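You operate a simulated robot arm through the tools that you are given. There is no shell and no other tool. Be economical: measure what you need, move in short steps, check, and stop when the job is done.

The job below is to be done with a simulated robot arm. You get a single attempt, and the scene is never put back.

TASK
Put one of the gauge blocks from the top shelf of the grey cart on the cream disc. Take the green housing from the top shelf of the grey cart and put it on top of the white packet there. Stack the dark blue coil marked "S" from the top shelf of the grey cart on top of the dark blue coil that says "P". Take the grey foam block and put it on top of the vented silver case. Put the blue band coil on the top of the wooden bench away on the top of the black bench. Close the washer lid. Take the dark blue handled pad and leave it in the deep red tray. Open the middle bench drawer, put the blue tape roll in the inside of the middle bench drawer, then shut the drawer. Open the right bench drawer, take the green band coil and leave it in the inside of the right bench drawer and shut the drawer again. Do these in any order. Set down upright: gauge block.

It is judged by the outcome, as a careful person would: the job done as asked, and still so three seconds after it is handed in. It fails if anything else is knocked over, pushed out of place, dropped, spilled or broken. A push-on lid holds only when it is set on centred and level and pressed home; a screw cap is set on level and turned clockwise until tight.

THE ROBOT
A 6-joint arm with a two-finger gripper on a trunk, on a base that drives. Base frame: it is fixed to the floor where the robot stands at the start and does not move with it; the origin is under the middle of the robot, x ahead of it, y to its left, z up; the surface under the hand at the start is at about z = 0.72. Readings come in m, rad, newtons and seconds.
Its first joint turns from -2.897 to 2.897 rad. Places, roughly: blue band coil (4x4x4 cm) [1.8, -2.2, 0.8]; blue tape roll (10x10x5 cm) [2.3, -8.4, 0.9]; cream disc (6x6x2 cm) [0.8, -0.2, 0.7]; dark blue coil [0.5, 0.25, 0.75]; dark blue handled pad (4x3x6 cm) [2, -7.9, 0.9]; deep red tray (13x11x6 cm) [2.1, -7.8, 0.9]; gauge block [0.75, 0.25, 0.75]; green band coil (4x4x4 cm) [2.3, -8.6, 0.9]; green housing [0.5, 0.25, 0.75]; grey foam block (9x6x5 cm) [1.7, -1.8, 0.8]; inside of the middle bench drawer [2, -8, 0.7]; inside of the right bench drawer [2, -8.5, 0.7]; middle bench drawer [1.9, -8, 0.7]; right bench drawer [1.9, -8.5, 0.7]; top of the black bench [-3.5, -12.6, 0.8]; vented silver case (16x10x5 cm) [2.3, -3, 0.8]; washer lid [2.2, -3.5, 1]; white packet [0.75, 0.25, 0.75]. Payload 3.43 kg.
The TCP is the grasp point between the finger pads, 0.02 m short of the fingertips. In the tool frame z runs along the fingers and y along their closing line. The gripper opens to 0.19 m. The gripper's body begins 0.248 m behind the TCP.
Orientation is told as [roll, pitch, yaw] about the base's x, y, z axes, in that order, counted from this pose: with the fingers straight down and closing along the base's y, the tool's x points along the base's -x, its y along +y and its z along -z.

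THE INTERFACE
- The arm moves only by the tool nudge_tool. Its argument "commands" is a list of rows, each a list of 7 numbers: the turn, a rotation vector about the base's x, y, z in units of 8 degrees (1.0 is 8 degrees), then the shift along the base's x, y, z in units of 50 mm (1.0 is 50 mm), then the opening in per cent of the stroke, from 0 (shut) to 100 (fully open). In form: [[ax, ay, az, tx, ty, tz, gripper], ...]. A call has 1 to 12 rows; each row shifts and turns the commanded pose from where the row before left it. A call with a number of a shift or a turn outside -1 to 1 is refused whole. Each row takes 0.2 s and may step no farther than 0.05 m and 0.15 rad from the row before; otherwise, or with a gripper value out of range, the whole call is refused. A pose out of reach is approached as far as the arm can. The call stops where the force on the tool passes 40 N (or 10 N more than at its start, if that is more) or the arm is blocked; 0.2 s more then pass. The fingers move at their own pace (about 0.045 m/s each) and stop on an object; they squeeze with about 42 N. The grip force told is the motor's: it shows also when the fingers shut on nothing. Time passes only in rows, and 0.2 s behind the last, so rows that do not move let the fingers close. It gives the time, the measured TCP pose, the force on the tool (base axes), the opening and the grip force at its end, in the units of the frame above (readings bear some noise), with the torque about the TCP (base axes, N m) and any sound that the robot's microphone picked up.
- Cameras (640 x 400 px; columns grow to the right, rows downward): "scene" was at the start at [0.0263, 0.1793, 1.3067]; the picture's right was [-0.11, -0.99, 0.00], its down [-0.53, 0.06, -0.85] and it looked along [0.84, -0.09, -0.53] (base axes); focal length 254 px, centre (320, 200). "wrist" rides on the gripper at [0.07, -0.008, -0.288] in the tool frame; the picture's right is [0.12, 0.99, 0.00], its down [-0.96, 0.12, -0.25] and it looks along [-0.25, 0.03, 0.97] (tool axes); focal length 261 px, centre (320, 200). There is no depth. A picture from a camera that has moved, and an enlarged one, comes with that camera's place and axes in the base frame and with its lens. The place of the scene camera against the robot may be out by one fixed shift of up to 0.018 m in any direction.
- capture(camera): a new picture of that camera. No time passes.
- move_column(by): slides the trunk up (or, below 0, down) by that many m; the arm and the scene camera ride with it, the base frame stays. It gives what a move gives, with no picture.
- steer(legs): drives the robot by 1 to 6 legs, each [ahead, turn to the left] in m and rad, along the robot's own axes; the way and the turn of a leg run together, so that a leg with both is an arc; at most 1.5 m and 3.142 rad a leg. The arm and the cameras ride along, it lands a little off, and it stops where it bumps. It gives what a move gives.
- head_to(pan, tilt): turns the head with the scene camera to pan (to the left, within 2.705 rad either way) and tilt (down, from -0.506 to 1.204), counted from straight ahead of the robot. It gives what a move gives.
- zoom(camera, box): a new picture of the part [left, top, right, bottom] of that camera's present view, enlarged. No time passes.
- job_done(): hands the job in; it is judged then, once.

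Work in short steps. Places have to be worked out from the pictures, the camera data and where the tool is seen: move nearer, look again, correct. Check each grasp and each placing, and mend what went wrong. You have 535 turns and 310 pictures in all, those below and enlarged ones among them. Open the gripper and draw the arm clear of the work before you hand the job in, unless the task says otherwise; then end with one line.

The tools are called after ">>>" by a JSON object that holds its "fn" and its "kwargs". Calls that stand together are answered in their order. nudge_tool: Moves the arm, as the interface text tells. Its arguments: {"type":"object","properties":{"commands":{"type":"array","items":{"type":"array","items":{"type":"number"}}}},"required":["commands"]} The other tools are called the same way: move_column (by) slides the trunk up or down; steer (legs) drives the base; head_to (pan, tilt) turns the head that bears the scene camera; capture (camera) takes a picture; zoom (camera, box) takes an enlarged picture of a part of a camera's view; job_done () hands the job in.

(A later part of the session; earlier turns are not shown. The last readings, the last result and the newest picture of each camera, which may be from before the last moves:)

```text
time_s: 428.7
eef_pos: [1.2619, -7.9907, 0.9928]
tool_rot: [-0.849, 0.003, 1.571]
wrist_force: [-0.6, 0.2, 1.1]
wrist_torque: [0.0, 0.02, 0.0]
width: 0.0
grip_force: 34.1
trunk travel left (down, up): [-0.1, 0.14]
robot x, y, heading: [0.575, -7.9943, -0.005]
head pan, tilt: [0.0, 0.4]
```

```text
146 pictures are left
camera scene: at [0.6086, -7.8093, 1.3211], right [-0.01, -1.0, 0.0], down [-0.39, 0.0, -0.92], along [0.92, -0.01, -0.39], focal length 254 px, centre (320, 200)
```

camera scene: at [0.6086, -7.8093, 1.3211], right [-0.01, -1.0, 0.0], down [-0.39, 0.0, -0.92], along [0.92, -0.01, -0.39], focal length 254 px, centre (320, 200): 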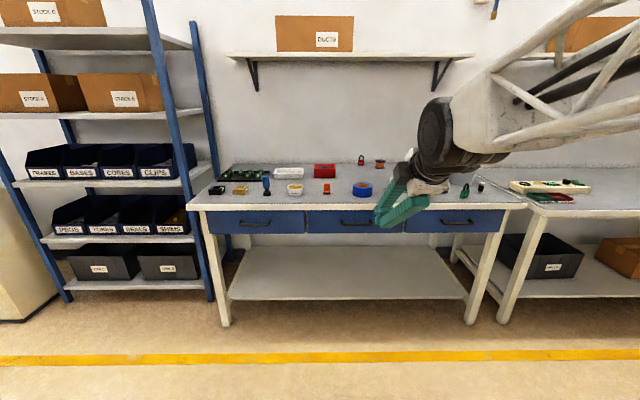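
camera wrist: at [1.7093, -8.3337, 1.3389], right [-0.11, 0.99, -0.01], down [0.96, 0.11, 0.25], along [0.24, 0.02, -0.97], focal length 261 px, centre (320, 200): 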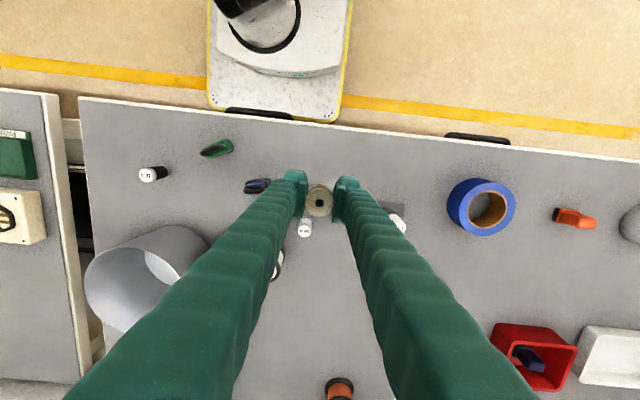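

The tool now points forward-down at 49°. Continue to horizontal and look at the handle.

>>> {"fn": "nudge_tool", "kwargs": {"commands": [[0, -1, 0, 0.6, 0, -0.7, 0], [0, -1, 0, 0.6, 0, -0.7, 0], [0, -1, 0, 0.6, 0, -0.7, 0], [0, -1, 0, 0.6, 0, -0.7, 20], [0, -1, 0, 0.6, 0, -0.7, 25], [0, -0.1, 0, 0, 0, -0.7, 25]]}}

>>> {"fn": "zoom", "kwargs": {"camera": "scene", "box": [280, 160, 460, 270]}}

>>> {"fn": "capture", "kwargs": {"camera": "wrist"}}

```text
time_s: 430.3
eef_pos: [1.4991, -7.993, 0.9181]
tool_rot: [-1.632, 0.0, 1.568]
wrist_force: [-0.4, -1.0, -1.0]
wrist_torque: [0.0, 0.11, 0.01]
width: 0.0475
grip_force: 0.0
out of reach, approached as far as the arm can: row 1, 3, 4, 5, 6
trunk travel left (down, up): [-0.1, 0.14]
robot x, y, heading: [0.5761, -7.998, -0.014]
head pan, tilt: [0.0, 0.4]
stopped in row 6: the arm was blocked; the commanded pose is now the measured one
```

```text
3.56 times, centred on (370, 215) of scene
camera zoom: at [0.6083, -7.8093, 1.3213], right [-0.01, -1.0, 0.0], down [-0.39, 0.0, -0.92], along [0.92, -0.01, -0.39], focal length 904 px, centre (142, 147)
```

zoom: 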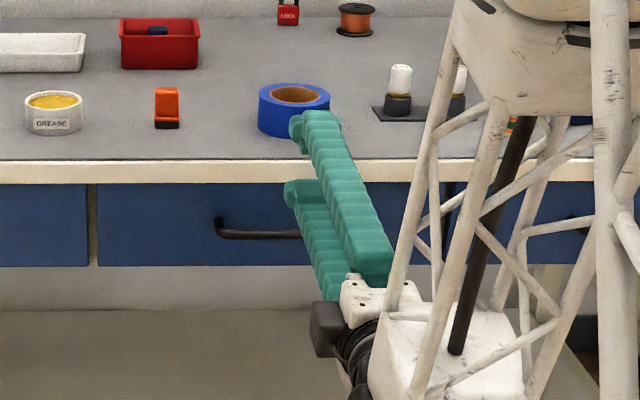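

```text
144 pictures are left
camera wrist: at [1.2113, -8.0632, 0.9094], right [0.06, -0.12, -0.99], down [-0.24, 0.96, -0.13], along [0.97, 0.24, 0.03], focal length 261 px, centre (320, 200)
```

wrist: 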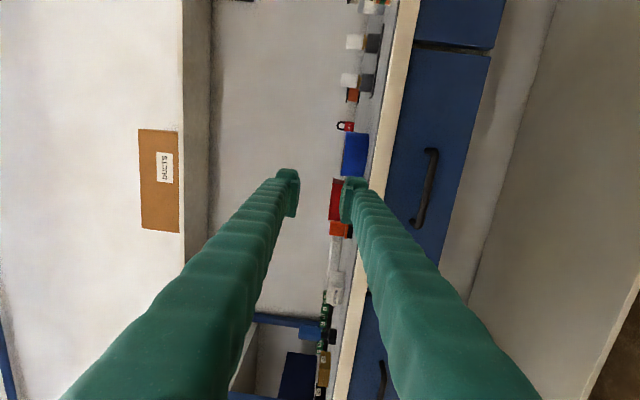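

Horizontal is too low for the arm; use about 53° pitch instead. Handle ≈ (1.675,-7.995,0.743) with ~4.5 cm stand-off. Pitch back and move to a pre-grasp pose.

>>> {"fn": "nudge_tool", "kwargs": {"commands": [[0, 1, 0, 0, 0, 0.2, 25], [0, 1, 0, 0, 0, 0, 25], [0, 1, 0, 0, 0, 0, 25], [0, 1, 0, 0, 0, 0, 25], [0, 1, 0, 0, 0, 0, 25], [0, 0, 0, 0.6, 0, -0.6, 25], [0, 0, 0, 0.6, 0, -0.6, 25], [0, 0, 0, 0.4, 0, -0.5, 25], [0, 0, 0, 0, 0, 0, 25]]}}

>>> {"fn": "zoom", "kwargs": {"camera": "scene", "box": [280, 160, 460, 270]}}

>>> {"fn": "capture", "kwargs": {"camera": "wrist"}}

```text
time_s: 432.5
eef_pos: [1.5257, -8.016, 0.8409]
tool_rot: [-0.855, -0.135, 1.361]
wrist_force: [-0.6, 0.0, -0.4]
wrist_torque: [0.0, -0.02, -0.02]
width: 0.0474
grip_force: 0.1
out of reach, approached as far as the arm can: row 5, 6, 7
trunk travel left (down, up): [-0.1, 0.14]
robot x, y, heading: [0.5794, -7.9976, -0.01]
head pan, tilt: [0.0, 0.4]
stopped in row 9: the arm was blocked; the commanded pose is now the measured one
```

```text
3.56 times, centred on (370, 215) of scene
camera zoom: at [0.6088, -7.8092, 1.321], right [-0.01, -1.0, 0.0], down [-0.39, 0.0, -0.92], along [0.92, -0.01, -0.39], focal length 904 px, centre (142, 147)
```

zoom: 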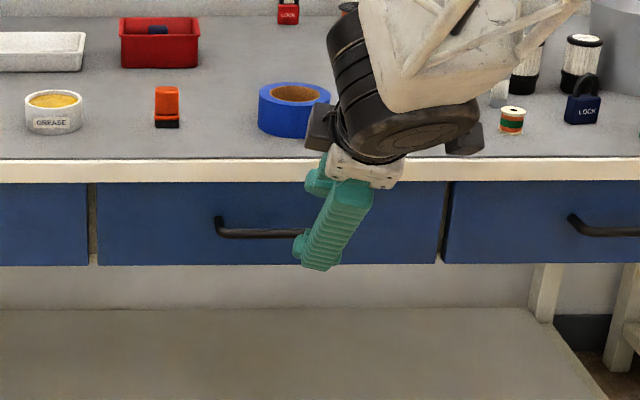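

```text
142 pictures are left
camera wrist: at [1.2983, -8.0661, 1.0262], right [-0.64, 0.12, -0.76], down [-0.06, 0.98, 0.2], along [0.76, 0.18, -0.62], focal length 261 px, centre (320, 200)
```

wrist: 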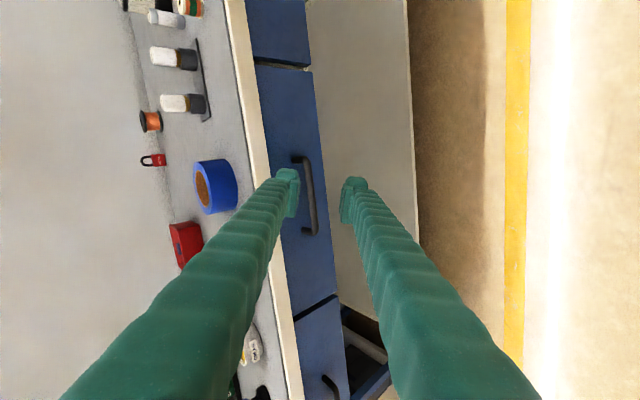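

Too far out: the robot must stand closer. Pull the hand back, re-level its orientation, then drive forward ~0.2 m.

>>> {"fn": "nudge_tool", "kwargs": {"commands": [[0, 0, 0, -0.9, 0, 0.1, 25], [0, 0, 0, -0.9, 0, 0.1, 25], [-0.48, -0.05, 0.75, -0.3, 0.2, 0, 25], [-0.48, -0.05, 0.75, 0, 0.2, 0, 25], [0, 0, 0, 0, 0, 0, 25]]}}

```text
time_s: 433.7
eef_pos: [1.4217, -7.9966, 0.8533]
tool_rot: [-0.878, 0.006, 1.567]
wrist_force: [-0.1, -0.2, -0.6]
wrist_torque: [0.01, -0.02, 0.01]
width: 0.0473
grip_force: 0.0
trunk travel left (down, up): [-0.1, 0.14]
robot x, y, heading: [0.5735, -7.9978, -0.01]
head pan, tilt: [0.0, 0.4]
```

>>> {"fn": "steer", "kwargs": {"legs": [[0.17, 0.01]]}}

>>> {"fn": "nudge_tool", "kwargs": {"commands": [[0, 0, 0, 0, 0, -0.6, 25], [0, 0, 0, 0, 0, -0.5, 25], [0, 0, 0, 0, 0, 0, 25]]}}

>>> {"fn": "zoom", "kwargs": {"camera": "scene", "box": [280, 180, 460, 290]}}

>>> {"fn": "capture", "kwargs": {"camera": "wrist"}}

```text
time_s: 435.2
eef_pos: [1.5932, -7.9857, 0.8527]
tool_rot: [-0.879, 0.006, 1.58]
wrist_force: [-0.3, 0.0, -0.4]
wrist_torque: [-0.03, -0.01, -0.01]
width: 0.0475
grip_force: 0.1
trunk travel left (down, up): [-0.1, 0.14]
robot x, y, heading: [0.7536, -7.9973, 0.001]
head pan, tilt: [0.0, 0.4]
```

```text
time_s: 436.0
eef_pos: [1.5937, -7.9785, 0.7993]
tool_rot: [-0.875, 0.015, 1.57]
wrist_force: [0.3, 0.0, 0.8]
wrist_torque: [0.02, 0.0, 0.02]
width: 0.0475
grip_force: 0.0
out of reach, approached as far as the arm can: row 2
trunk travel left (down, up): [-0.1, 0.14]
robot x, y, heading: [0.748, -7.9987, 0.006]
head pan, tilt: [0.0, 0.4]
```

```text
3.56 times, centred on (370, 235) of scene
camera zoom: at [0.7785, -7.8095, 1.321], right [0.0, -1.0, 0.0], down [-0.39, 0.0, -0.92], along [0.92, 0.0, -0.39], focal length 904 px, centre (142, 76)
```

zoom: 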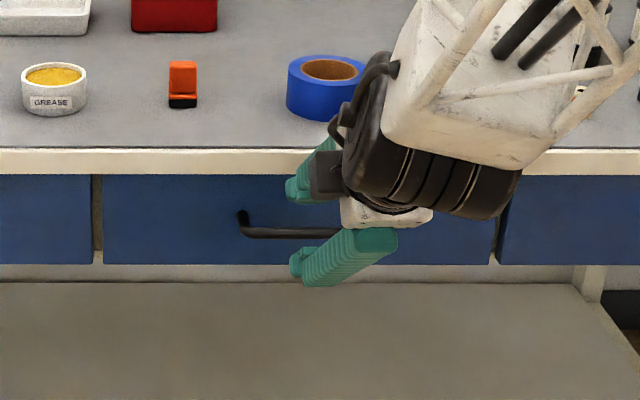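

```text
140 pictures are left
camera wrist: at [1.3774, -8.0459, 0.9924], right [-0.64, -0.13, -0.76], down [-0.26, 0.96, 0.06], along [0.72, 0.24, -0.65], focal length 261 px, centre (320, 200)
```

wrist: 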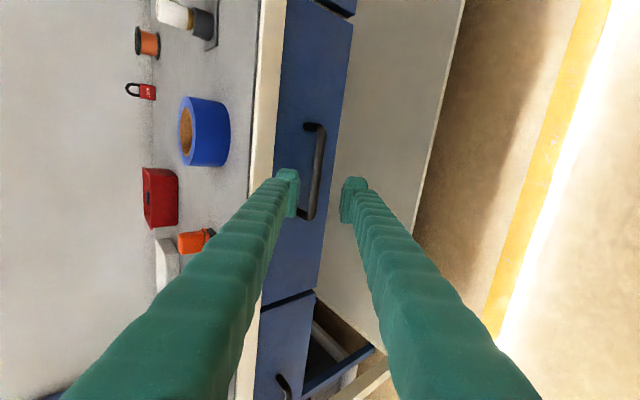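

The bar lies along the tool's approach axis about 10 cm ahead; the arm lacks downward reach, so lower the trunk 8 cm and compensate upward.

>>> {"fn": "nudge_tool", "kwargs": {"commands": [[0, 0, 0, -0.3, -0.5, 0.6, 25], [0, 0, 0, 0, 0, 0, 25]]}}

>>> {"fn": "move_column", "kwargs": {"by": -0.09}}

>>> {"fn": "nudge_tool", "kwargs": {"commands": [[0, 0, 0, 0, 0, 0.5, 25], [0, 0, 0, 0, 0, 0.5, 25], [0, 0, 0, 0, 0, 0, 25]]}}

```text
time_s: 436.6
eef_pos: [1.576, -7.9945, 0.8341]
tool_rot: [-0.873, 0.017, 1.567]
wrist_force: [0.2, 0.7, 0.0]
wrist_torque: [-0.04, -0.01, -0.03]
width: 0.0475
grip_force: 0.0
out of reach, approached as far as the arm can: row 1
trunk travel left (down, up): [-0.1, 0.14]
robot x, y, heading: [0.7489, -7.9984, 0.001]
head pan, tilt: [0.0, 0.4]
```

```text
time_s: 437.8
eef_pos: [1.5769, -7.9951, 0.7446]
tool_rot: [-0.874, 0.016, 1.568]
wrist_force: [-0.7, -0.4, 0.6]
wrist_torque: [0.0, -0.02, -0.02]
width: 0.0475
grip_force: 0.1
trunk travel left (down, up): [-0.01, 0.23]
robot x, y, heading: [0.7452, -7.9978, 0.003]
head pan, tilt: [0.0, 0.4]
```

```text
time_s: 438.6
eef_pos: [1.5763, -7.9965, 0.7837]
tool_rot: [-0.873, 0.027, 1.571]
wrist_force: [-0.7, 0.4, 0.6]
wrist_torque: [-0.01, -0.05, -0.01]
width: 0.0476
grip_force: 0.1
out of reach, approached as far as the arm can: row 2
trunk travel left (down, up): [-0.01, 0.23]
robot x, y, heading: [0.7516, -7.9961, 0.005]
head pan, tilt: [0.0, 0.4]
```

>>> {"fn": "nudge_tool", "kwargs": {"commands": [[0, 0, 0, -0.9, 0, 0, 25], [0, 0, 0, -0.9, 0, 0, 25], [0, 0, 0, -0.9, 0, 0, 25], [0, 0, 0, 0, 0, 0.5, 25], [0, 0, 0, 0, 0, -0.5, 25], [0, 0, 0, 0, 0, 0, 25]]}}

```text
time_s: 440.0
eef_pos: [1.443, -7.9989, 0.7844]
tool_rot: [-0.873, 0.016, 1.565]
wrist_force: [-0.4, -1.0, -0.5]
wrist_torque: [0.04, -0.02, 0.01]
width: 0.0475
grip_force: 0.0
out of reach, approached as far as the arm can: row 4, 5
trunk travel left (down, up): [-0.01, 0.23]
robot x, y, heading: [0.7519, -7.9985, 0.007]
head pan, tilt: [0.0, 0.4]
```

A wrist joint seems near its limit at this orientation; try relaxing the yaw a little.

>>> {"fn": "nudge_tool", "kwargs": {"commands": [[0, 0, -0.7, 0, 0, 0, 25], [0, 0, 0, 0, 0, 0.5, 25], [0, 0, 0, 0, 0, -0.5, 25], [0, 0, 0, 0, 0, 0, 25]]}}

```text
time_s: 441.0
eef_pos: [1.4415, -7.9971, 0.7825]
tool_rot: [-0.873, 0.015, 1.47]
wrist_force: [0.4, -0.3, 0.5]
wrist_torque: [0.01, 0.0, -0.02]
width: 0.0475
grip_force: 0.0
trunk travel left (down, up): [-0.01, 0.23]
robot x, y, heading: [0.7502, -7.9963, 0.005]
head pan, tilt: [0.0, 0.4]
```

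That works. Advance to the pre-grasp pose in front of the bar.

>>> {"fn": "nudge_tool", "kwargs": {"commands": [[0, 0, 0, 0.8, 0, 0.1, 25], [0, 0, 0, 0.8, 0, 0.1, 25], [0, 0, 0, 0.8, 0, 0.1, 25], [0, 0, 0, 0.7, 0, 0.1, 25], [0, 0, 0, 0, 0, 0, 25]]}}

>>> {"fn": "capture", "kwargs": {"camera": "wrist"}}

>>> {"fn": "zoom", "kwargs": {"camera": "scene", "box": [280, 150, 460, 260]}}

```text
time_s: 442.2
eef_pos: [1.5984, -7.9992, 0.8026]
tool_rot: [-0.873, 0.014, 1.468]
wrist_force: [0.6, -0.2, -0.2]
wrist_torque: [0.0, -0.01, 0.0]
width: 0.0473
grip_force: 0.1
trunk travel left (down, up): [-0.01, 0.23]
robot x, y, heading: [0.75, -7.9981, 0.004]
head pan, tilt: [0.0, 0.4]
```

```text
139 pictures are left
camera wrist: at [1.3774, -8.0449, 0.9955], right [-0.65, -0.07, -0.76], down [-0.17, 0.98, 0.06], along [0.74, 0.16, -0.65], focal length 261 px, centre (320, 200)
```

wrist: 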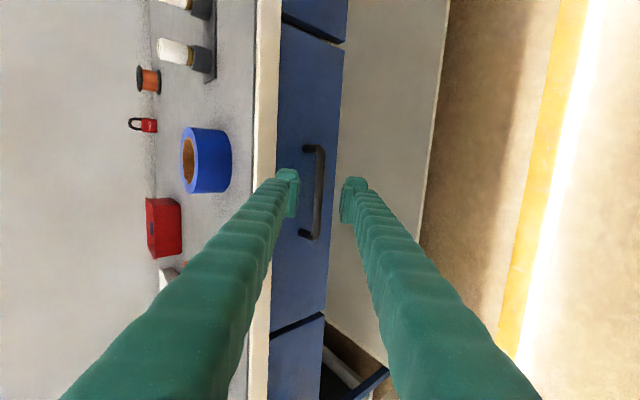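

```text
3.56 times, centred on (370, 205) of scene
camera zoom: at [0.7785, -7.8095, 1.231], right [0.0, -1.0, 0.0], down [-0.39, 0.0, -0.92], along [0.92, 0.0, -0.39], focal length 904 px, centre (142, 182)
```

zoom: 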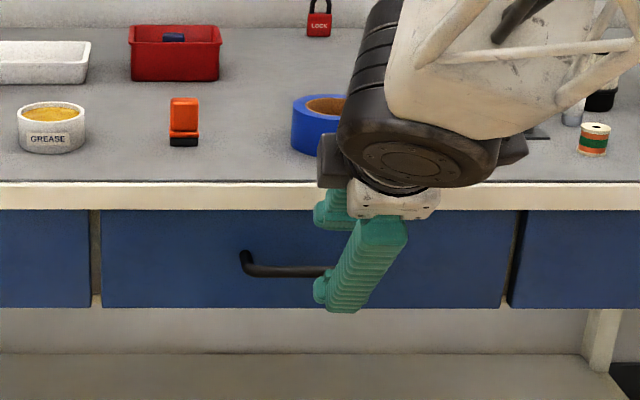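

The bar is centred between the fingers. Advance 8.5 cm along the tool axis and check.

>>> {"fn": "nudge_tool", "kwargs": {"commands": [[0, 0, 0, 0.4, -0.03, -0.34, 25], [0, 0, 0, 0.4, -0.03, -0.34, 25], [0, 0, 0, 0.3, -0.03, -0.25, 25], [0, 0, 0, 0, 0, 0, 25]]}}

>>> {"fn": "capture", "kwargs": {"camera": "wrist"}}

>>> {"fn": "zoom", "kwargs": {"camera": "scene", "box": [300, 170, 420, 250]}}

```text
time_s: 443.2
eef_pos: [1.6516, -8.0032, 0.7559]
tool_rot: [-0.874, 0.013, 1.471]
wrist_force: [-0.1, -0.2, 0.4]
wrist_torque: [0.0, 0.0, 0.02]
width: 0.0475
grip_force: 0.1
trunk travel left (down, up): [-0.01, 0.23]
robot x, y, heading: [0.7494, -7.9977, 0.002]
head pan, tilt: [0.0, 0.4]
```

```text
137 pictures are left
camera wrist: at [1.4325, -8.0482, 0.9498], right [-0.65, -0.06, -0.76], down [-0.16, 0.98, 0.06], along [0.74, 0.16, -0.65], focal length 261 px, centre (320, 200)
```

wrist: 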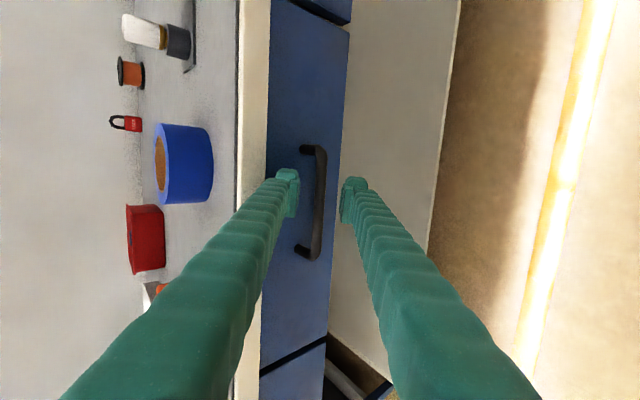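

```text
5.00 times, centred on (360, 210) of scene
camera zoom: at [0.7785, -7.8095, 1.231], right [0.0, -1.0, 0.0], down [-0.39, 0.0, -0.92], along [0.92, 0.0, -0.39], focal length 1270 px, centre (120, 150)
```

zoom: 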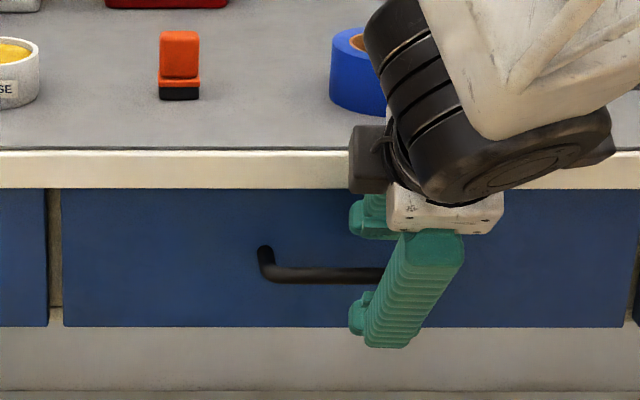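

The bar is now at the TCP's depth between the pads. Close on it.

>>> {"fn": "nudge_tool", "kwargs": {"commands": [[0, 0, 0, 0, 0, 0, 0], [0, 0, 0, 0, 0, 0, 0], [0, 0, 0, 0, 0, 0, 0], [0, 0, 0, 0, 0, 0, 0]]}}

>>> {"fn": "capture", "kwargs": {"camera": "wrist"}}

```text
time_s: 444.2
eef_pos: [1.6527, -8.0033, 0.7571]
tool_rot: [-0.871, 0.015, 1.47]
wrist_force: [-0.7, 0.1, -0.1]
wrist_torque: [0.02, 0.01, 0.0]
width: 0.0
grip_force: 33.9
trunk travel left (down, up): [-0.01, 0.23]
robot x, y, heading: [0.7517, -7.9945, 0.003]
head pan, tilt: [0.0, 0.4]
```

```text
135 pictures are left
camera wrist: at [1.4324, -8.0482, 0.9499], right [-0.65, -0.07, -0.76], down [-0.16, 0.98, 0.06], along [0.74, 0.16, -0.65], focal length 261 px, centre (320, 200)
```

wrist: 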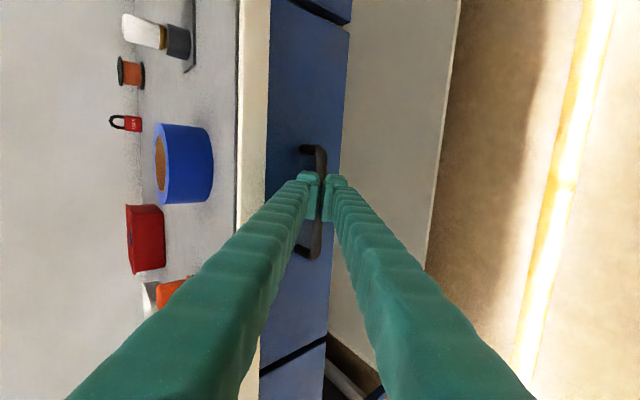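

Closed on nothing: the bar is ~3 cm further. Open and advance 3 cm.

>>> {"fn": "nudge_tool", "kwargs": {"commands": [[0, 0, 0, 0, 0, 0, 25], [0, 0, 0, 0, 0, 0, 25], [0, 0, 0, 0, 0, 0, 25], [0, 0, 0, 0.23, -0.02, -0.19, 25], [0, 0, 0, 0.23, -0.02, -0.19, 25], [0, 0, 0, 0, 0, 0, 25]]}}

>>> {"fn": "zoom", "kwargs": {"camera": "wrist", "box": [240, 130, 400, 270]}}

>>> {"fn": "zoom", "kwargs": {"camera": "scene", "box": [300, 170, 420, 250]}}

```text
time_s: 445.6
eef_pos: [1.6773, -8.005, 0.7372]
tool_rot: [-0.873, 0.015, 1.47]
wrist_force: [0.5, 0.1, -0.4]
wrist_torque: [0.0, 0.02, 0.02]
width: 0.0473
grip_force: 0.1
trunk travel left (down, up): [-0.01, 0.23]
robot x, y, heading: [0.751, -7.9987, 0.004]
head pan, tilt: [0.0, 0.4]
```

```text
2.86 times, centred on (320, 200) of wrist
camera zoom: at [1.4555, -8.0505, 0.9308], right [-0.65, -0.07, -0.76], down [-0.16, 0.98, 0.06], along [0.74, 0.16, -0.65], focal length 745 px, centre (320, 200)
```

zoom: 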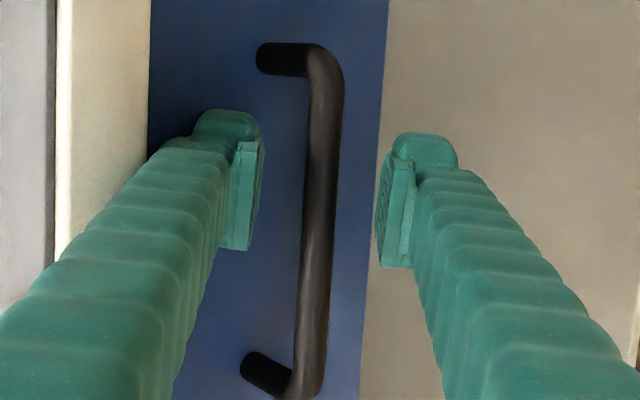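

```text
5.00 times, centred on (360, 210) of scene
camera zoom: at [0.7785, -7.8095, 1.231], right [0.0, -1.0, 0.0], down [-0.39, 0.0, -0.92], along [0.92, 0.0, -0.39], focal length 1270 px, centre (120, 150)
```

zoom: 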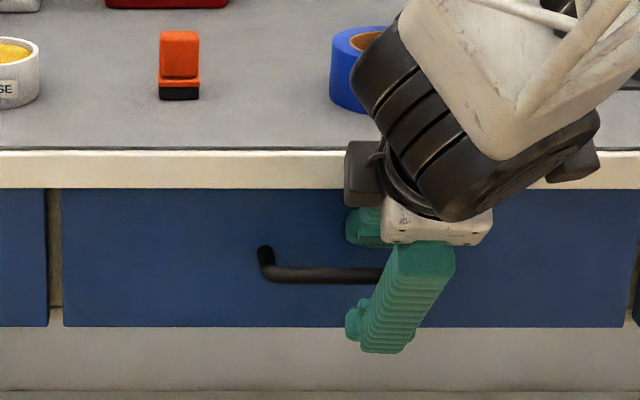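

The bar now passes between the pads. Close.

>>> {"fn": "nudge_tool", "kwargs": {"commands": [[0, 0, 0, 0.06, 0, -0.05, 0], [0, 0, 0, 0, 0, 0, 0], [0, 0, 0, 0, 0, 0, 0], [0, 0, 0, 0, 0, 0, 0], [0, 0, 0, 0, 0, 0, 0]]}}

>>> {"fn": "zoom", "kwargs": {"camera": "wrist", "box": [240, 130, 400, 270]}}

```text
time_s: 446.8
eef_pos: [1.6796, -8.0039, 0.7364]
tool_rot: [-0.871, 0.016, 1.469]
wrist_force: [1.5, -1.4, 1.8]
wrist_torque: [-1.24, -0.04, 1.04]
width: 0.0117
grip_force: 44.9
trunk travel left (down, up): [-0.01, 0.23]
robot x, y, heading: [0.7493, -8.0002, 0.0]
head pan, tilt: [0.0, 0.4]
```

```text
2.86 times, centred on (320, 200) of wrist
camera zoom: at [1.4588, -8.0511, 0.9284], right [-0.65, -0.07, -0.76], down [-0.17, 0.98, 0.06], along [0.74, 0.16, -0.65], focal length 745 px, centre (320, 200)
```

zoom: 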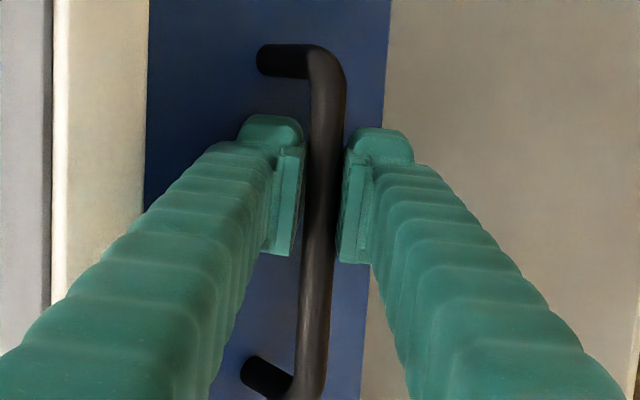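

Gripped the handle. Pull straight back in -x.

>>> {"fn": "nudge_tool", "kwargs": {"commands": [[0, 0, 0, -0.2, 0, 0, 0], [0, 0, 0, -0.4, 0, 0, 0], [0, 0, 0, -0.4, 0, 0, 0], [0, 0, 0, -0.4, 0, 0, 0], [0, 0, 0, -0.4, 0, 0, 0], [0, 0, 0, -0.4, 0, 0, 0], [0, 0, 0, 0, 0, 0, 0]]}}

>>> {"fn": "capture", "kwargs": {"camera": "scene"}}

```text
time_s: 448.4
eef_pos: [1.5681, -8.007, 0.7347]
tool_rot: [-0.871, 0.014, 1.468]
wrist_force: [-0.7, -14.2, -19.8]
wrist_torque: [-1.12, 0.0, 1.17]
width: 0.0116
grip_force: 45.4
trunk travel left (down, up): [-0.01, 0.23]
robot x, y, heading: [0.7502, -7.9994, -0.0]
head pan, tilt: [0.0, 0.4]
```

```text
131 pictures are left
camera scene: at [0.7795, -7.8099, 1.2309], right [0.0, -1.0, 0.0], down [-0.39, 0.0, -0.92], along [0.92, 0.0, -0.39], focal length 254 px, centre (320, 200)
```

scene: 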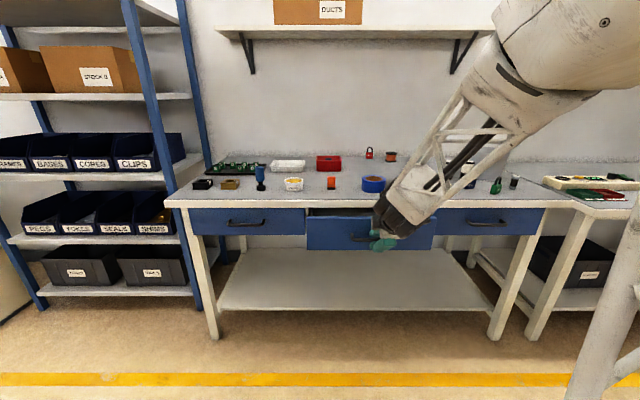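

The drawer is opening (11 cm). Continue ~15 cm more, relaxing the side load slightly.

>>> {"fn": "nudge_tool", "kwargs": {"commands": [[0, 0, 0, -0.4, -0.04, -0.04, 0], [0, 0, 0, -0.4, 0, 0, 0], [0, 0, 0, -0.4, 0, 0, 0], [0, 0, 0, -0.4, 0, 0, 0], [0, 0, 0, -0.4, 0, 0, 0], [0, 0, 0, -0.4, 0, 0, 0], [0, 0, 0, -0.4, 0, 0, 0], [0, 0, 0, 0, 0, 0, 0]]}}

>>> {"fn": "capture", "kwargs": {"camera": "scene"}}

```text
time_s: 450.2
eef_pos: [1.4297, -8.0057, 0.7356]
tool_rot: [-0.869, 0.015, 1.472]
wrist_force: [0.4, 9.4, -0.5]
wrist_torque: [-0.8, 0.04, 1.5]
width: 0.0118
grip_force: 45.0
trunk travel left (down, up): [-0.01, 0.23]
robot x, y, heading: [0.7486, -7.9968, 0.011]
head pan, tilt: [0.0, 0.4]
stopped in row 8: the force on the tool passed its limit at 41 N (the readings are from after the stop); the commanded pose is now the measured one
```

```text
130 pictures are left
camera scene: at [0.7776, -7.809, 1.2311], right [0.01, -1.0, 0.0], down [-0.39, 0.0, -0.92], along [0.92, 0.01, -0.39], focal length 254 px, centre (320, 200)
```

scene: 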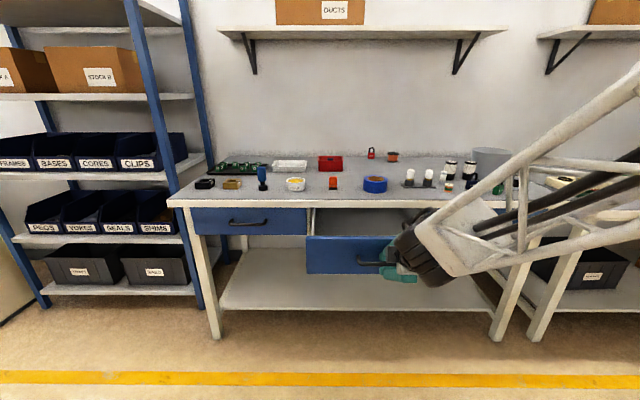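

Drawer is open ~25 cm and at its stop. Release the handle and back off along the tool axis.

>>> {"fn": "nudge_tool", "kwargs": {"commands": [[0, 0, 0, 0, 0, 0, 25], [0, 0, 0, 0, 0, 0, 25], [0, 0, 0, 0, 0, 0, 25], [0, 0, 0, -0.55, 0.05, 0.47, 25], [0, 0, 0, -0.55, 0.05, 0.47, 25], [0, 0, 0, -0.5, 0.05, 0.8, 25], [0, 1, 0, 0, 0, 0.8, 10], [0, 1, 0, 0, 0, 0.8, 0], [0, 1, 0, 0, 0, 0.6, 0], [0, 1, 0, 0, 0, 0.6, 0], [0, 1, 0, 0, 0, 0, 0], [0, 1, 0, 0, 0, 0, 0]]}}

>>> {"fn": "move_column", "kwargs": {"by": 0.09}}

>>> {"fn": "capture", "kwargs": {"camera": "scene"}}

```text
time_s: 452.8
eef_pos: [1.3491, -7.9984, 0.9637]
tool_rot: [-0.033, 0.083, 1.514]
wrist_force: [-1.3, 1.0, 1.3]
wrist_torque: [0.03, -0.3, 0.05]
width: 0.0
grip_force: 34.1
trunk travel left (down, up): [-0.01, 0.23]
robot x, y, heading: [0.7458, -7.9977, 0.005]
head pan, tilt: [0.0, 0.4]
```

```text
time_s: 454.1
eef_pos: [1.3496, -7.999, 1.053]
tool_rot: [-0.034, 0.084, 1.515]
wrist_force: [0.7, 0.3, -0.1]
wrist_torque: [0.0, 0.0, -0.01]
width: 0.0
grip_force: 34.2
trunk travel left (down, up): [-0.1, 0.14]
robot x, y, heading: [0.7493, -8.0022, 0.01]
head pan, tilt: [0.0, 0.4]
```

```text
129 pictures are left
camera scene: at [0.778, -7.8093, 1.321], right [0.01, -1.0, 0.0], down [-0.39, 0.0, -0.92], along [0.92, 0.01, -0.39], focal length 254 px, centre (320, 200)
```

scene: 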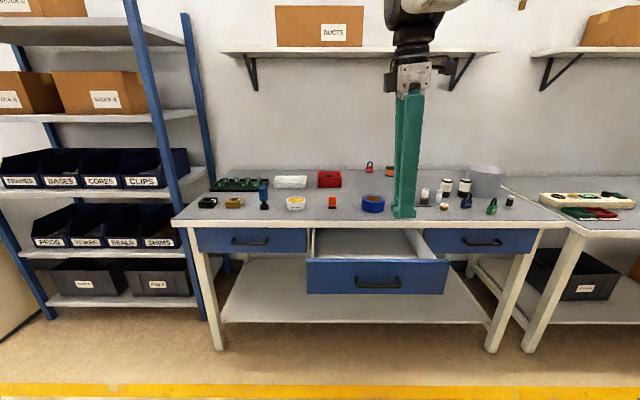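

Drawer is open. Re-level the tool to yaw 0, then drive forward 0.2 m to reach the tape.

>>> {"fn": "nudge_tool", "kwargs": {"commands": [[0.62, 0.21, 0, -0.5, 0, 0.4, 0], [0, 0, -1, -0.5, 0, 0.4, 0], [0, 0, -1, -0.5, 0, 0.4, 0], [0, 0, -1, -0.3, 0, 0, 0], [0, 0, -1, 0, 0, 0, 0], [0, 0, -1, 0, 0, 0, 0], [0, 0, -1, 0, 0, 0, 0], [0, 0, -1, 0, 0, 0, 0], [0, 0, -1, 0, 0, 0, 0], [0, 0, -1, 0, 0, 0, 0], [0, 0, -1, 0, 0, 0, 0], [0, 0, -0.85, 0, 0, 0, 0]]}}

>>> {"fn": "steer", "kwargs": {"legs": [[0.22, -0.01]]}}

>>> {"fn": "nudge_tool", "kwargs": {"commands": [[0, 0, 0, 0.9, 0, 0, 30], [0, 0, 0, 0.9, 0, 0, 66], [0, 0, 0, 0.9, -0.1, 0, 66], [0, 0, 0, 0.9, -0.1, 0, 66], [0, 0, 0, 0.9, -0.1, 0, 66], [0, 0, 0, 0.9, -0.1, 0, 66], [0, 0, 0, 0.3, -0.1, 0, 66], [0, 0, 0, 0, 0, 0, 66]]}}

>>> {"fn": "capture", "kwargs": {"camera": "wrist"}}

```text
time_s: 456.7
eef_pos: [1.2602, -8.0005, 1.1128]
tool_rot: [0.001, -0.002, -0.002]
wrist_force: [0.1, 0.3, 0.5]
wrist_torque: [0.02, 0.03, -0.01]
width: 0.0002
grip_force: 34.2
trunk travel left (down, up): [-0.1, 0.14]
robot x, y, heading: [0.7514, -7.9993, 0.001]
head pan, tilt: [0.0, 0.4]
```

```text
time_s: 458.4
eef_pos: [1.4781, -8.0035, 1.1136]
tool_rot: [-0.001, -0.003, -0.006]
wrist_force: [-0.4, -0.4, 0.4]
wrist_torque: [0.03, -0.01, 0.01]
width: 0.0
grip_force: 34.3
trunk travel left (down, up): [-0.1, 0.14]
robot x, y, heading: [0.9678, -7.9962, -0.003]
head pan, tilt: [0.0, 0.4]
```

```text
time_s: 460.1
eef_pos: [1.7649, -8.0309, 1.1126]
tool_rot: [0.001, -0.002, -0.006]
wrist_force: [-0.2, -0.1, -0.8]
wrist_torque: [0.02, 0.01, 0.02]
width: 0.1256
grip_force: 0.1
trunk travel left (down, up): [-0.1, 0.14]
robot x, y, heading: [0.9655, -7.9965, 0.001]
head pan, tilt: [0.0, 0.4]
```

```text
128 pictures are left
camera wrist: at [1.6939, -8.0396, 1.401], right [-0.11, 0.99, 0.0], down [0.96, 0.11, 0.25], along [0.25, 0.03, -0.97], focal length 261 px, centre (320, 200)
```

wrist: 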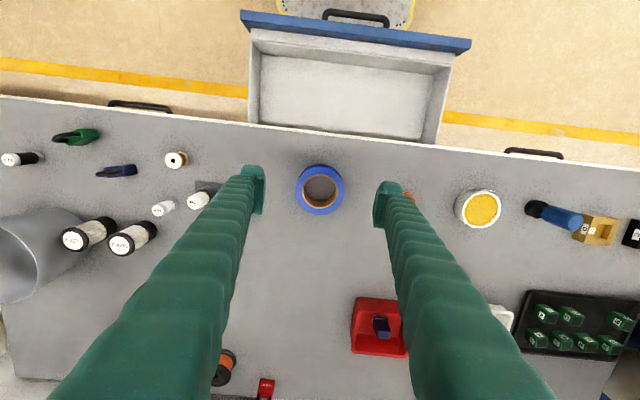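

Tape ≈ (1.804,-8.027), drawer visible in front. Align, descend to z≈0.866 and grip.

>>> {"fn": "nudge_tool", "kwargs": {"commands": [[0, 0, 0, 0.78, 0.08, 0, 66], [0, 0, 0, 0, 0, -1, 66], [0, 0, 0, 0, 0, -1, 66], [0, 0, 0, 0, 0, -1, 66], [0, 0, 0, 0, 0, -1, 66], [0, 0, 0, 0, 0, -0.9, 66], [0, 0, 0, 0, 0, 0, 66], [0, 0, 0, 0, 0, 0, 40], [0, 0, 0, 0, 0, 0, 0], [0, 0, 0, 0, 0, 0, 0]]}}

>>> {"fn": "zoom", "kwargs": {"camera": "wrist", "box": [200, 100, 440, 250]}}

```text
time_s: 462.4
eef_pos: [1.8027, -8.0271, 0.869]
tool_rot: [0.001, -0.001, -0.007]
wrist_force: [0.6, 0.6, 0.0]
wrist_torque: [-0.03, -0.02, 0.03]
width: 0.1028
grip_force: 42.3
trunk travel left (down, up): [-0.1, 0.14]
robot x, y, heading: [0.9684, -7.9965, 0.001]
head pan, tilt: [0.0, 0.4]
```

```text
2.67 times, centred on (320, 175) of wrist
camera zoom: at [1.7321, -8.0348, 1.1575], right [-0.11, 0.99, 0.0], down [0.96, 0.11, 0.25], along [0.25, 0.03, -0.97], focal length 695 px, centre (320, 267)
```

zoom: 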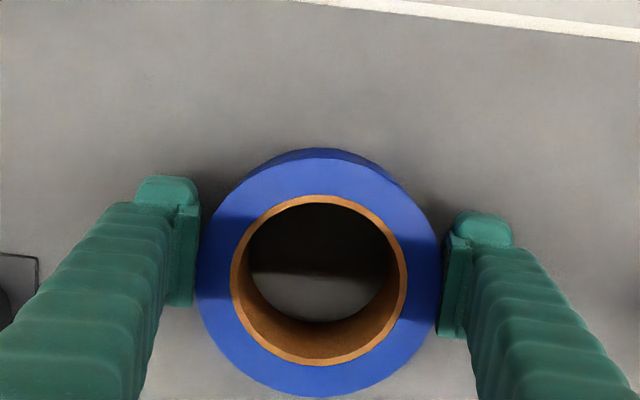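

Gripped. Lift and carry to above the open drawer (≈1.575,-7.985).

>>> {"fn": "nudge_tool", "kwargs": {"commands": [[0, 0, 0, 0, 0, 1, 0], [0, 0, 0, 0, 0, 1, 0], [0, 0, 0, 0, 0, 0.6, 0], [0, 0, 0, -0.95, 0.2, 0, 0], [0, 0, 0, -0.95, 0.2, 0, 0], [0, 0, 0, -0.95, 0.2, 0, 0], [0, 0, 0, -0.95, 0.2, 0, 0], [0, 0, 0, -0.75, 0, 0, 0], [0, 0, 0, 0, 0, 0, 0]]}}

>>> {"fn": "capture", "kwargs": {"camera": "wrist"}}

>>> {"fn": "capture", "kwargs": {"camera": "scene"}}

```text
time_s: 464.4
eef_pos: [1.5757, -7.9857, 0.9996]
tool_rot: [0.001, -0.002, -0.006]
wrist_force: [-0.2, -0.3, -2.7]
wrist_torque: [0.01, 0.01, -0.01]
width: 0.1022
grip_force: 42.2
trunk travel left (down, up): [-0.1, 0.14]
robot x, y, heading: [0.9678, -7.9982, 0.002]
head pan, tilt: [0.0, 0.4]
```

```text
126 pictures are left
camera wrist: at [1.5038, -7.9935, 1.2875], right [-0.11, 0.99, 0.0], down [0.96, 0.11, 0.25], along [0.25, 0.03, -0.97], focal length 261 px, centre (320, 200)
```

wrist: 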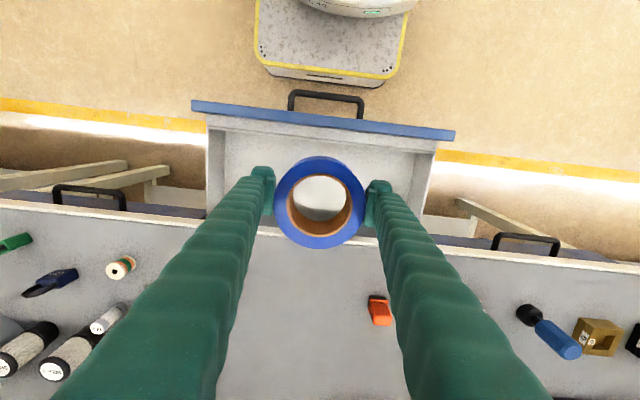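

```text
125 pictures are left
camera scene: at [0.9977, -7.8089, 1.321], right [0.0, -1.0, 0.0], down [-0.39, 0.0, -0.92], along [0.92, 0.0, -0.39], focal length 254 px, centre (320, 200)
```

scene: 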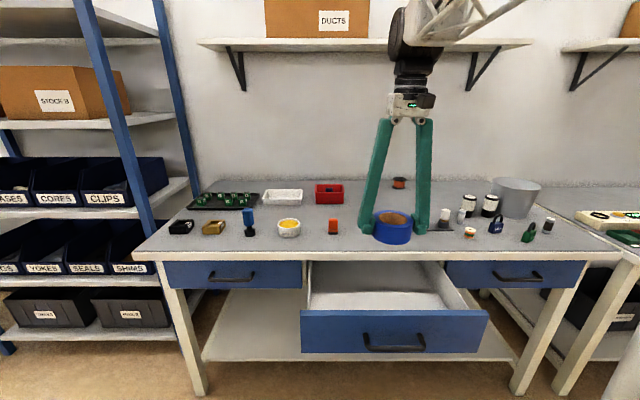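

Well placed over the drawer's open part. Descend into it.

>>> {"fn": "nudge_tool", "kwargs": {"commands": [[0, 0, 0, 0, 0, -1, 0], [0, 0, 0, 0, 0, -1, 0], [0, 0, 0, 0, 0, -1, 0], [0, 0, 0, 0, 0, -1, 0], [0, 0, 0, 0, 0, -0.8, 0], [0, 0, 0, 0, 0, -0.3, 0], [0, 0, 0, 0, 0, -0.2, 0], [0, 0, 0, 0, 0, -0.2, 0], [0, 0, 0, 0, 0, 0, 0]]}}

>>> {"fn": "zoom", "kwargs": {"camera": "scene", "box": [290, 200, 500, 360]}}

```text
time_s: 466.4
eef_pos: [1.575, -7.9842, 0.7238]
tool_rot: [0.0, -0.001, -0.006]
wrist_force: [-0.5, -0.4, -2.4]
wrist_torque: [0.03, -0.03, -0.01]
width: 0.1024
grip_force: 42.1
trunk travel left (down, up): [-0.1, 0.14]
robot x, y, heading: [0.9677, -7.9969, -0.004]
head pan, tilt: [0.0, 0.4]
```

```text
2.50 times, centred on (395, 280) of scene
camera zoom: at [0.9978, -7.8089, 1.321], right [0.0, -1.0, 0.0], down [-0.39, 0.0, -0.92], along [0.92, 0.0, -0.39], focal length 635 px, centre (132, 0)
```

zoom: 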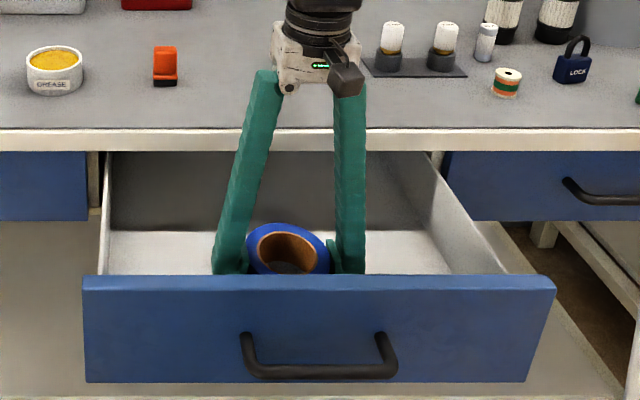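

Continue lowering to the drawer floor gently.

>>> {"fn": "nudge_tool", "kwargs": {"commands": [[0, 0, 0, 0, 0, -0.15, 0], [0, 0, 0, 0, 0, -0.1, 0], [0, 0, 0, 0, 0, -0.1, 0], [0, 0, 0, 0, 0, -0.1, 0], [0, 0, 0, 0, 0, 0, 0]]}}

```text
time_s: 467.2
eef_pos: [1.5775, -7.9825, 0.7094]
tool_rot: [0.0, -0.008, -0.007]
wrist_force: [0.9, 0.0, 23.4]
wrist_torque: [0.03, 0.83, -0.02]
width: 0.1023
grip_force: 41.5
trunk travel left (down, up): [-0.1, 0.14]
robot x, y, heading: [0.9698, -7.9959, 0.002]
head pan, tilt: [0.0, 0.4]
stopped in row 4: the force on the tool passed its limit at 47 N (the readings are from after the stop); the commanded pose is now the measured one
```

Tape is on the drawer floor. Open, rise straight up.

>>> {"fn": "nudge_tool", "kwargs": {"commands": [[0, 0, 0, 0, 0, 0.04, 0], [0, 0, 0, 0, 0, 0, 66], [0, 0, 0, 0, 0, 0, 66], [0, 0, 0, 0, 0, 0.5, 66], [0, 0, 0, 0, 0, 1, 66], [0, 0, 0, 0, 0, 1, 66], [0, 0, 0, 0, 0, 1, 66], [0, 0, 0, 0, 0, 1, 30], [0, 0, 0, 0, 0, 1, 0], [0, 0, 0, 0, 0, 1, 0], [0, 0, 0, 0, 0, 0.5, 0]]}}

>>> {"fn": "zoom", "kwargs": {"camera": "scene", "box": [290, 200, 500, 360]}}

>>> {"fn": "capture", "kwargs": {"camera": "wrist"}}

```text
time_s: 469.6
eef_pos: [1.5759, -7.9817, 1.0626]
tool_rot: [0.0, -0.008, -0.007]
wrist_force: [-0.7, -0.1, -0.4]
wrist_torque: [0.01, 0.0, 0.0]
width: 0.0378
grip_force: 0.1
trunk travel left (down, up): [-0.1, 0.14]
robot x, y, heading: [0.9687, -7.997, -0.0]
head pan, tilt: [0.0, 0.4]
```

```text
2.50 times, centred on (395, 280) of scene
camera zoom: at [0.9978, -7.8089, 1.321], right [0.0, -1.0, 0.0], down [-0.39, 0.0, -0.92], along [0.92, 0.0, -0.39], focal length 635 px, centre (132, 0)
```

zoom: 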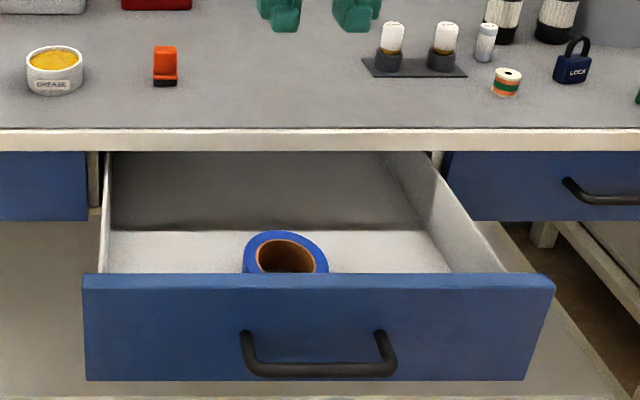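

```text
122 pictures are left
camera wrist: at [1.5035, -7.9902, 1.3495], right [-0.11, 0.99, 0.0], down [0.96, 0.11, 0.25], along [0.25, 0.03, -0.97], focal length 261 px, centre (320, 200)
```

wrist: 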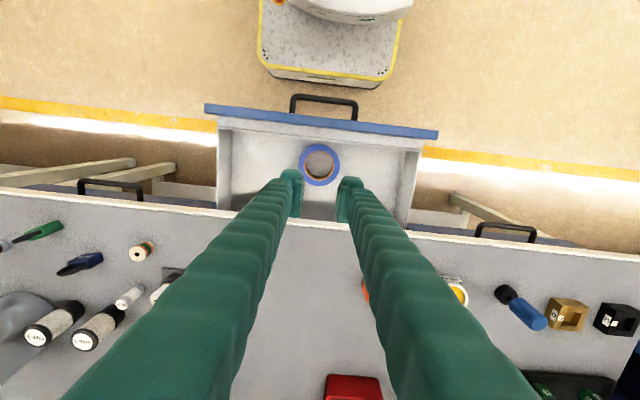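

Tape is inside. To shut it: drive back 0.15 m, tilt the tool ~20° forward, and push on the handle with closed fingers.

>>> {"fn": "steer", "kwargs": {"legs": [[-0.17, 0]]}}

>>> {"fn": "nudge_tool", "kwargs": {"commands": [[0, -0.8, 0, -0.2, 0, 0, 0], [0, -0.8, 0, -0.2, 0, 0, 0], [0, -0.8, 0, -0.2, 0, -0.4, 0], [0, 0, 0, 0, 0, -0.8, 0], [0, 0, 0, 0, 0, -0.8, 0], [0, 0, 0, 0, 0, 0, 0]]}}

>>> {"fn": "capture", "kwargs": {"camera": "scene"}}

```text
time_s: 471.1
eef_pos: [1.403, -7.9832, 1.0614]
tool_rot: [0.001, -0.006, -0.008]
wrist_force: [0.6, 0.2, -0.6]
wrist_torque: [0.03, 0.0, -0.02]
width: 0.0
grip_force: 34.2
trunk travel left (down, up): [-0.1, 0.14]
robot x, y, heading: [0.7945, -7.9961, 0.002]
head pan, tilt: [0.0, 0.4]
```

```text
time_s: 472.5
eef_pos: [1.3753, -7.9821, 0.9612]
tool_rot: [0.004, -0.343, -0.009]
wrist_force: [0.5, -0.7, -0.8]
wrist_torque: [0.0, -0.02, -0.01]
width: 0.0
grip_force: 34.5
trunk travel left (down, up): [-0.1, 0.14]
robot x, y, heading: [0.7942, -7.9963, -0.004]
head pan, tilt: [0.0, 0.4]
```

```text
121 pictures are left
camera scene: at [0.8237, -7.8087, 1.321], right [0.0, -1.0, 0.0], down [-0.39, 0.0, -0.92], along [0.92, 0.0, -0.39], focal length 254 px, centre (320, 200)
```

scene: 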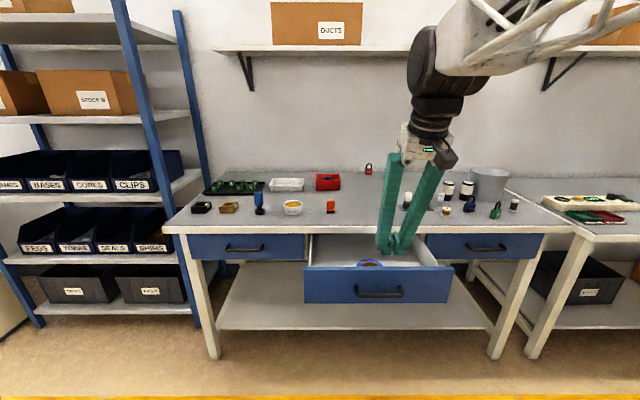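

>>> {"fn": "nudge_tool", "kwargs": {"commands": [[0, 0, 0, -0.1, 0, -0.9, 0], [0, 0, 0, 0, 0, -0.9, 0], [0, 0, 0, 0, 0, -0.9, 0], [0, 0, 0, 0, 0, -0.9, 0], [0, 0, 0, 0, 0, -0.7, 0], [0, 0, 0, 0, 0, 0, 0]]}}

>>> {"fn": "zoom", "kwargs": {"camera": "scene", "box": [290, 200, 500, 340]}}

```text
time_s: 473.9
eef_pos: [1.3668, -7.9855, 0.7428]
tool_rot: [0.003, -0.343, -0.009]
wrist_force: [-0.4, 0.3, -1.2]
wrist_torque: [-0.02, -0.03, -0.03]
width: 0.0
grip_force: 34.3
trunk travel left (down, up): [-0.1, 0.14]
robot x, y, heading: [0.7926, -7.9978, -0.001]
head pan, tilt: [0.0, 0.4]
```

```text
2.86 times, centred on (395, 270) of scene
camera zoom: at [0.8237, -7.8087, 1.321], right [0.0, -1.0, 0.0], down [-0.39, 0.0, -0.92], along [0.92, 0.0, -0.39], focal length 726 px, centre (106, 0)
```

zoom: 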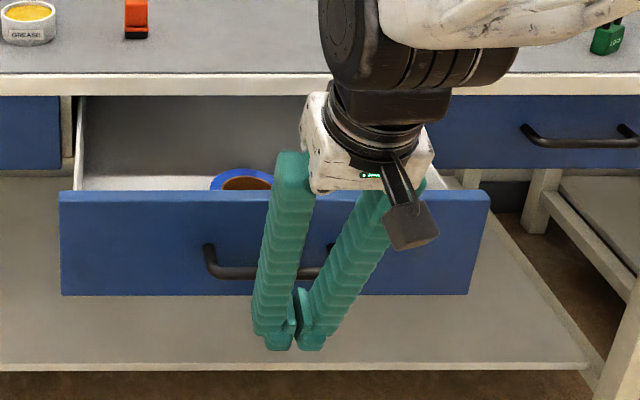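

Positioned in front of the handle. Push +x steadily.

>>> {"fn": "nudge_tool", "kwargs": {"commands": [[0, 0, 0, 0.3, 0, 0, 0], [0, 0, 0, 0.35, 0, 0, 0], [0, 0, 0, 0.4, 0, 0, 0], [0, 0, 0, 0.4, 0, 0, 0], [0, 0, 0, 0.4, 0, 0, 0], [0, 0, 0, 0.4, 0, 0, 0], [0, 0, 0, 0.4, 0, 0, 0], [0, 0, 0, 0.4, 0, 0, 0], [0, 0, 0, 0, 0, 0, 0]]}}

>>> {"fn": "zoom", "kwargs": {"camera": "scene", "box": [290, 180, 500, 320]}}

```text
time_s: 475.9
eef_pos: [1.5194, -7.9838, 0.7461]
tool_rot: [0.006, -0.342, -0.009]
wrist_force: [-0.7, 0.1, 0.8]
wrist_torque: [-0.01, -0.03, 0.0]
width: 0.0
grip_force: 34.3
trunk travel left (down, up): [-0.1, 0.14]
robot x, y, heading: [0.7936, -8.0012, -0.003]
head pan, tilt: [0.0, 0.4]
```

```text
2.86 times, centred on (395, 250) of scene
camera zoom: at [0.8238, -7.8087, 1.321], right [0.0, -1.0, 0.0], down [-0.39, 0.0, -0.92], along [0.92, 0.0, -0.39], focal length 726 px, centre (106, 57)
```

zoom: 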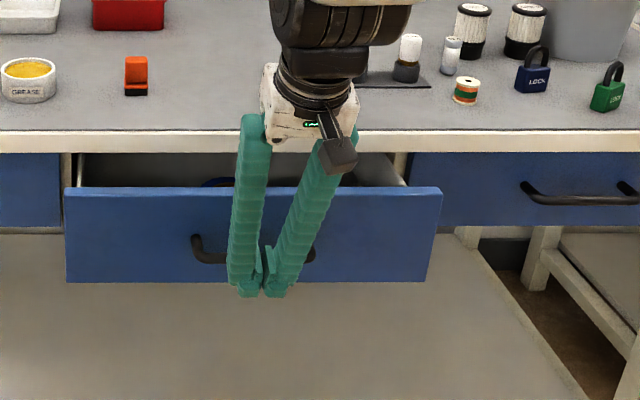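

The drawer is closing. Continue until it meets its stop.

>>> {"fn": "nudge_tool", "kwargs": {"commands": [[0, 0, 0, 0.4, 0, 0, 0], [0, 0, 0, 0.4, 0, 0, 0], [0, 0, 0, 0.4, 0, 0, 0], [0, 0, 0, 0.4, 0, 0, 0], [0, 0, 0, 0.3, 0, 0, 0], [0, 0, 0, 0.2, 0, 0, 0], [0, 0, 0, 0.2, 0, 0, 0], [0, 0, 0, 0.15, 0, 0, 0], [0, 0, 0, 0.15, 0, 0, 0], [0, 0, 0, 0.15, 0, 0, 0], [0, 0, 0, 0, 0, 0, 0]]}}

>>> {"fn": "zoom", "kwargs": {"camera": "scene", "box": [290, 180, 500, 320]}}

```text
time_s: 478.1
eef_pos: [1.6508, -7.9834, 0.747]
tool_rot: [0.004, -0.335, -0.007]
wrist_force: [-14.5, -0.8, 14.8]
wrist_torque: [0.17, -0.24, 0.08]
width: 0.006
grip_force: 34.3
trunk travel left (down, up): [-0.1, 0.14]
robot x, y, heading: [0.7949, -7.9943, -0.003]
head pan, tilt: [0.0, 0.4]
stopped in row 10: the force on the tool passed its limit at 49 N (the readings are from after the stop); the commanded pose is now the measured one
```

```text
2.86 times, centred on (395, 250) of scene
camera zoom: at [0.8225, -7.8087, 1.3213], right [0.0, -1.0, 0.0], down [-0.39, 0.0, -0.92], along [0.92, 0.0, -0.39], focal length 726 px, centre (106, 57)
```

zoom: 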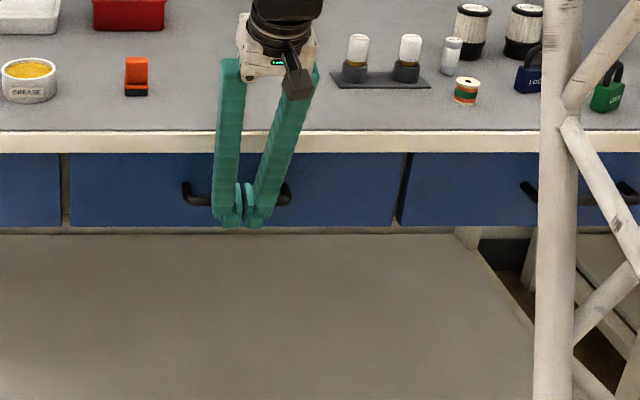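

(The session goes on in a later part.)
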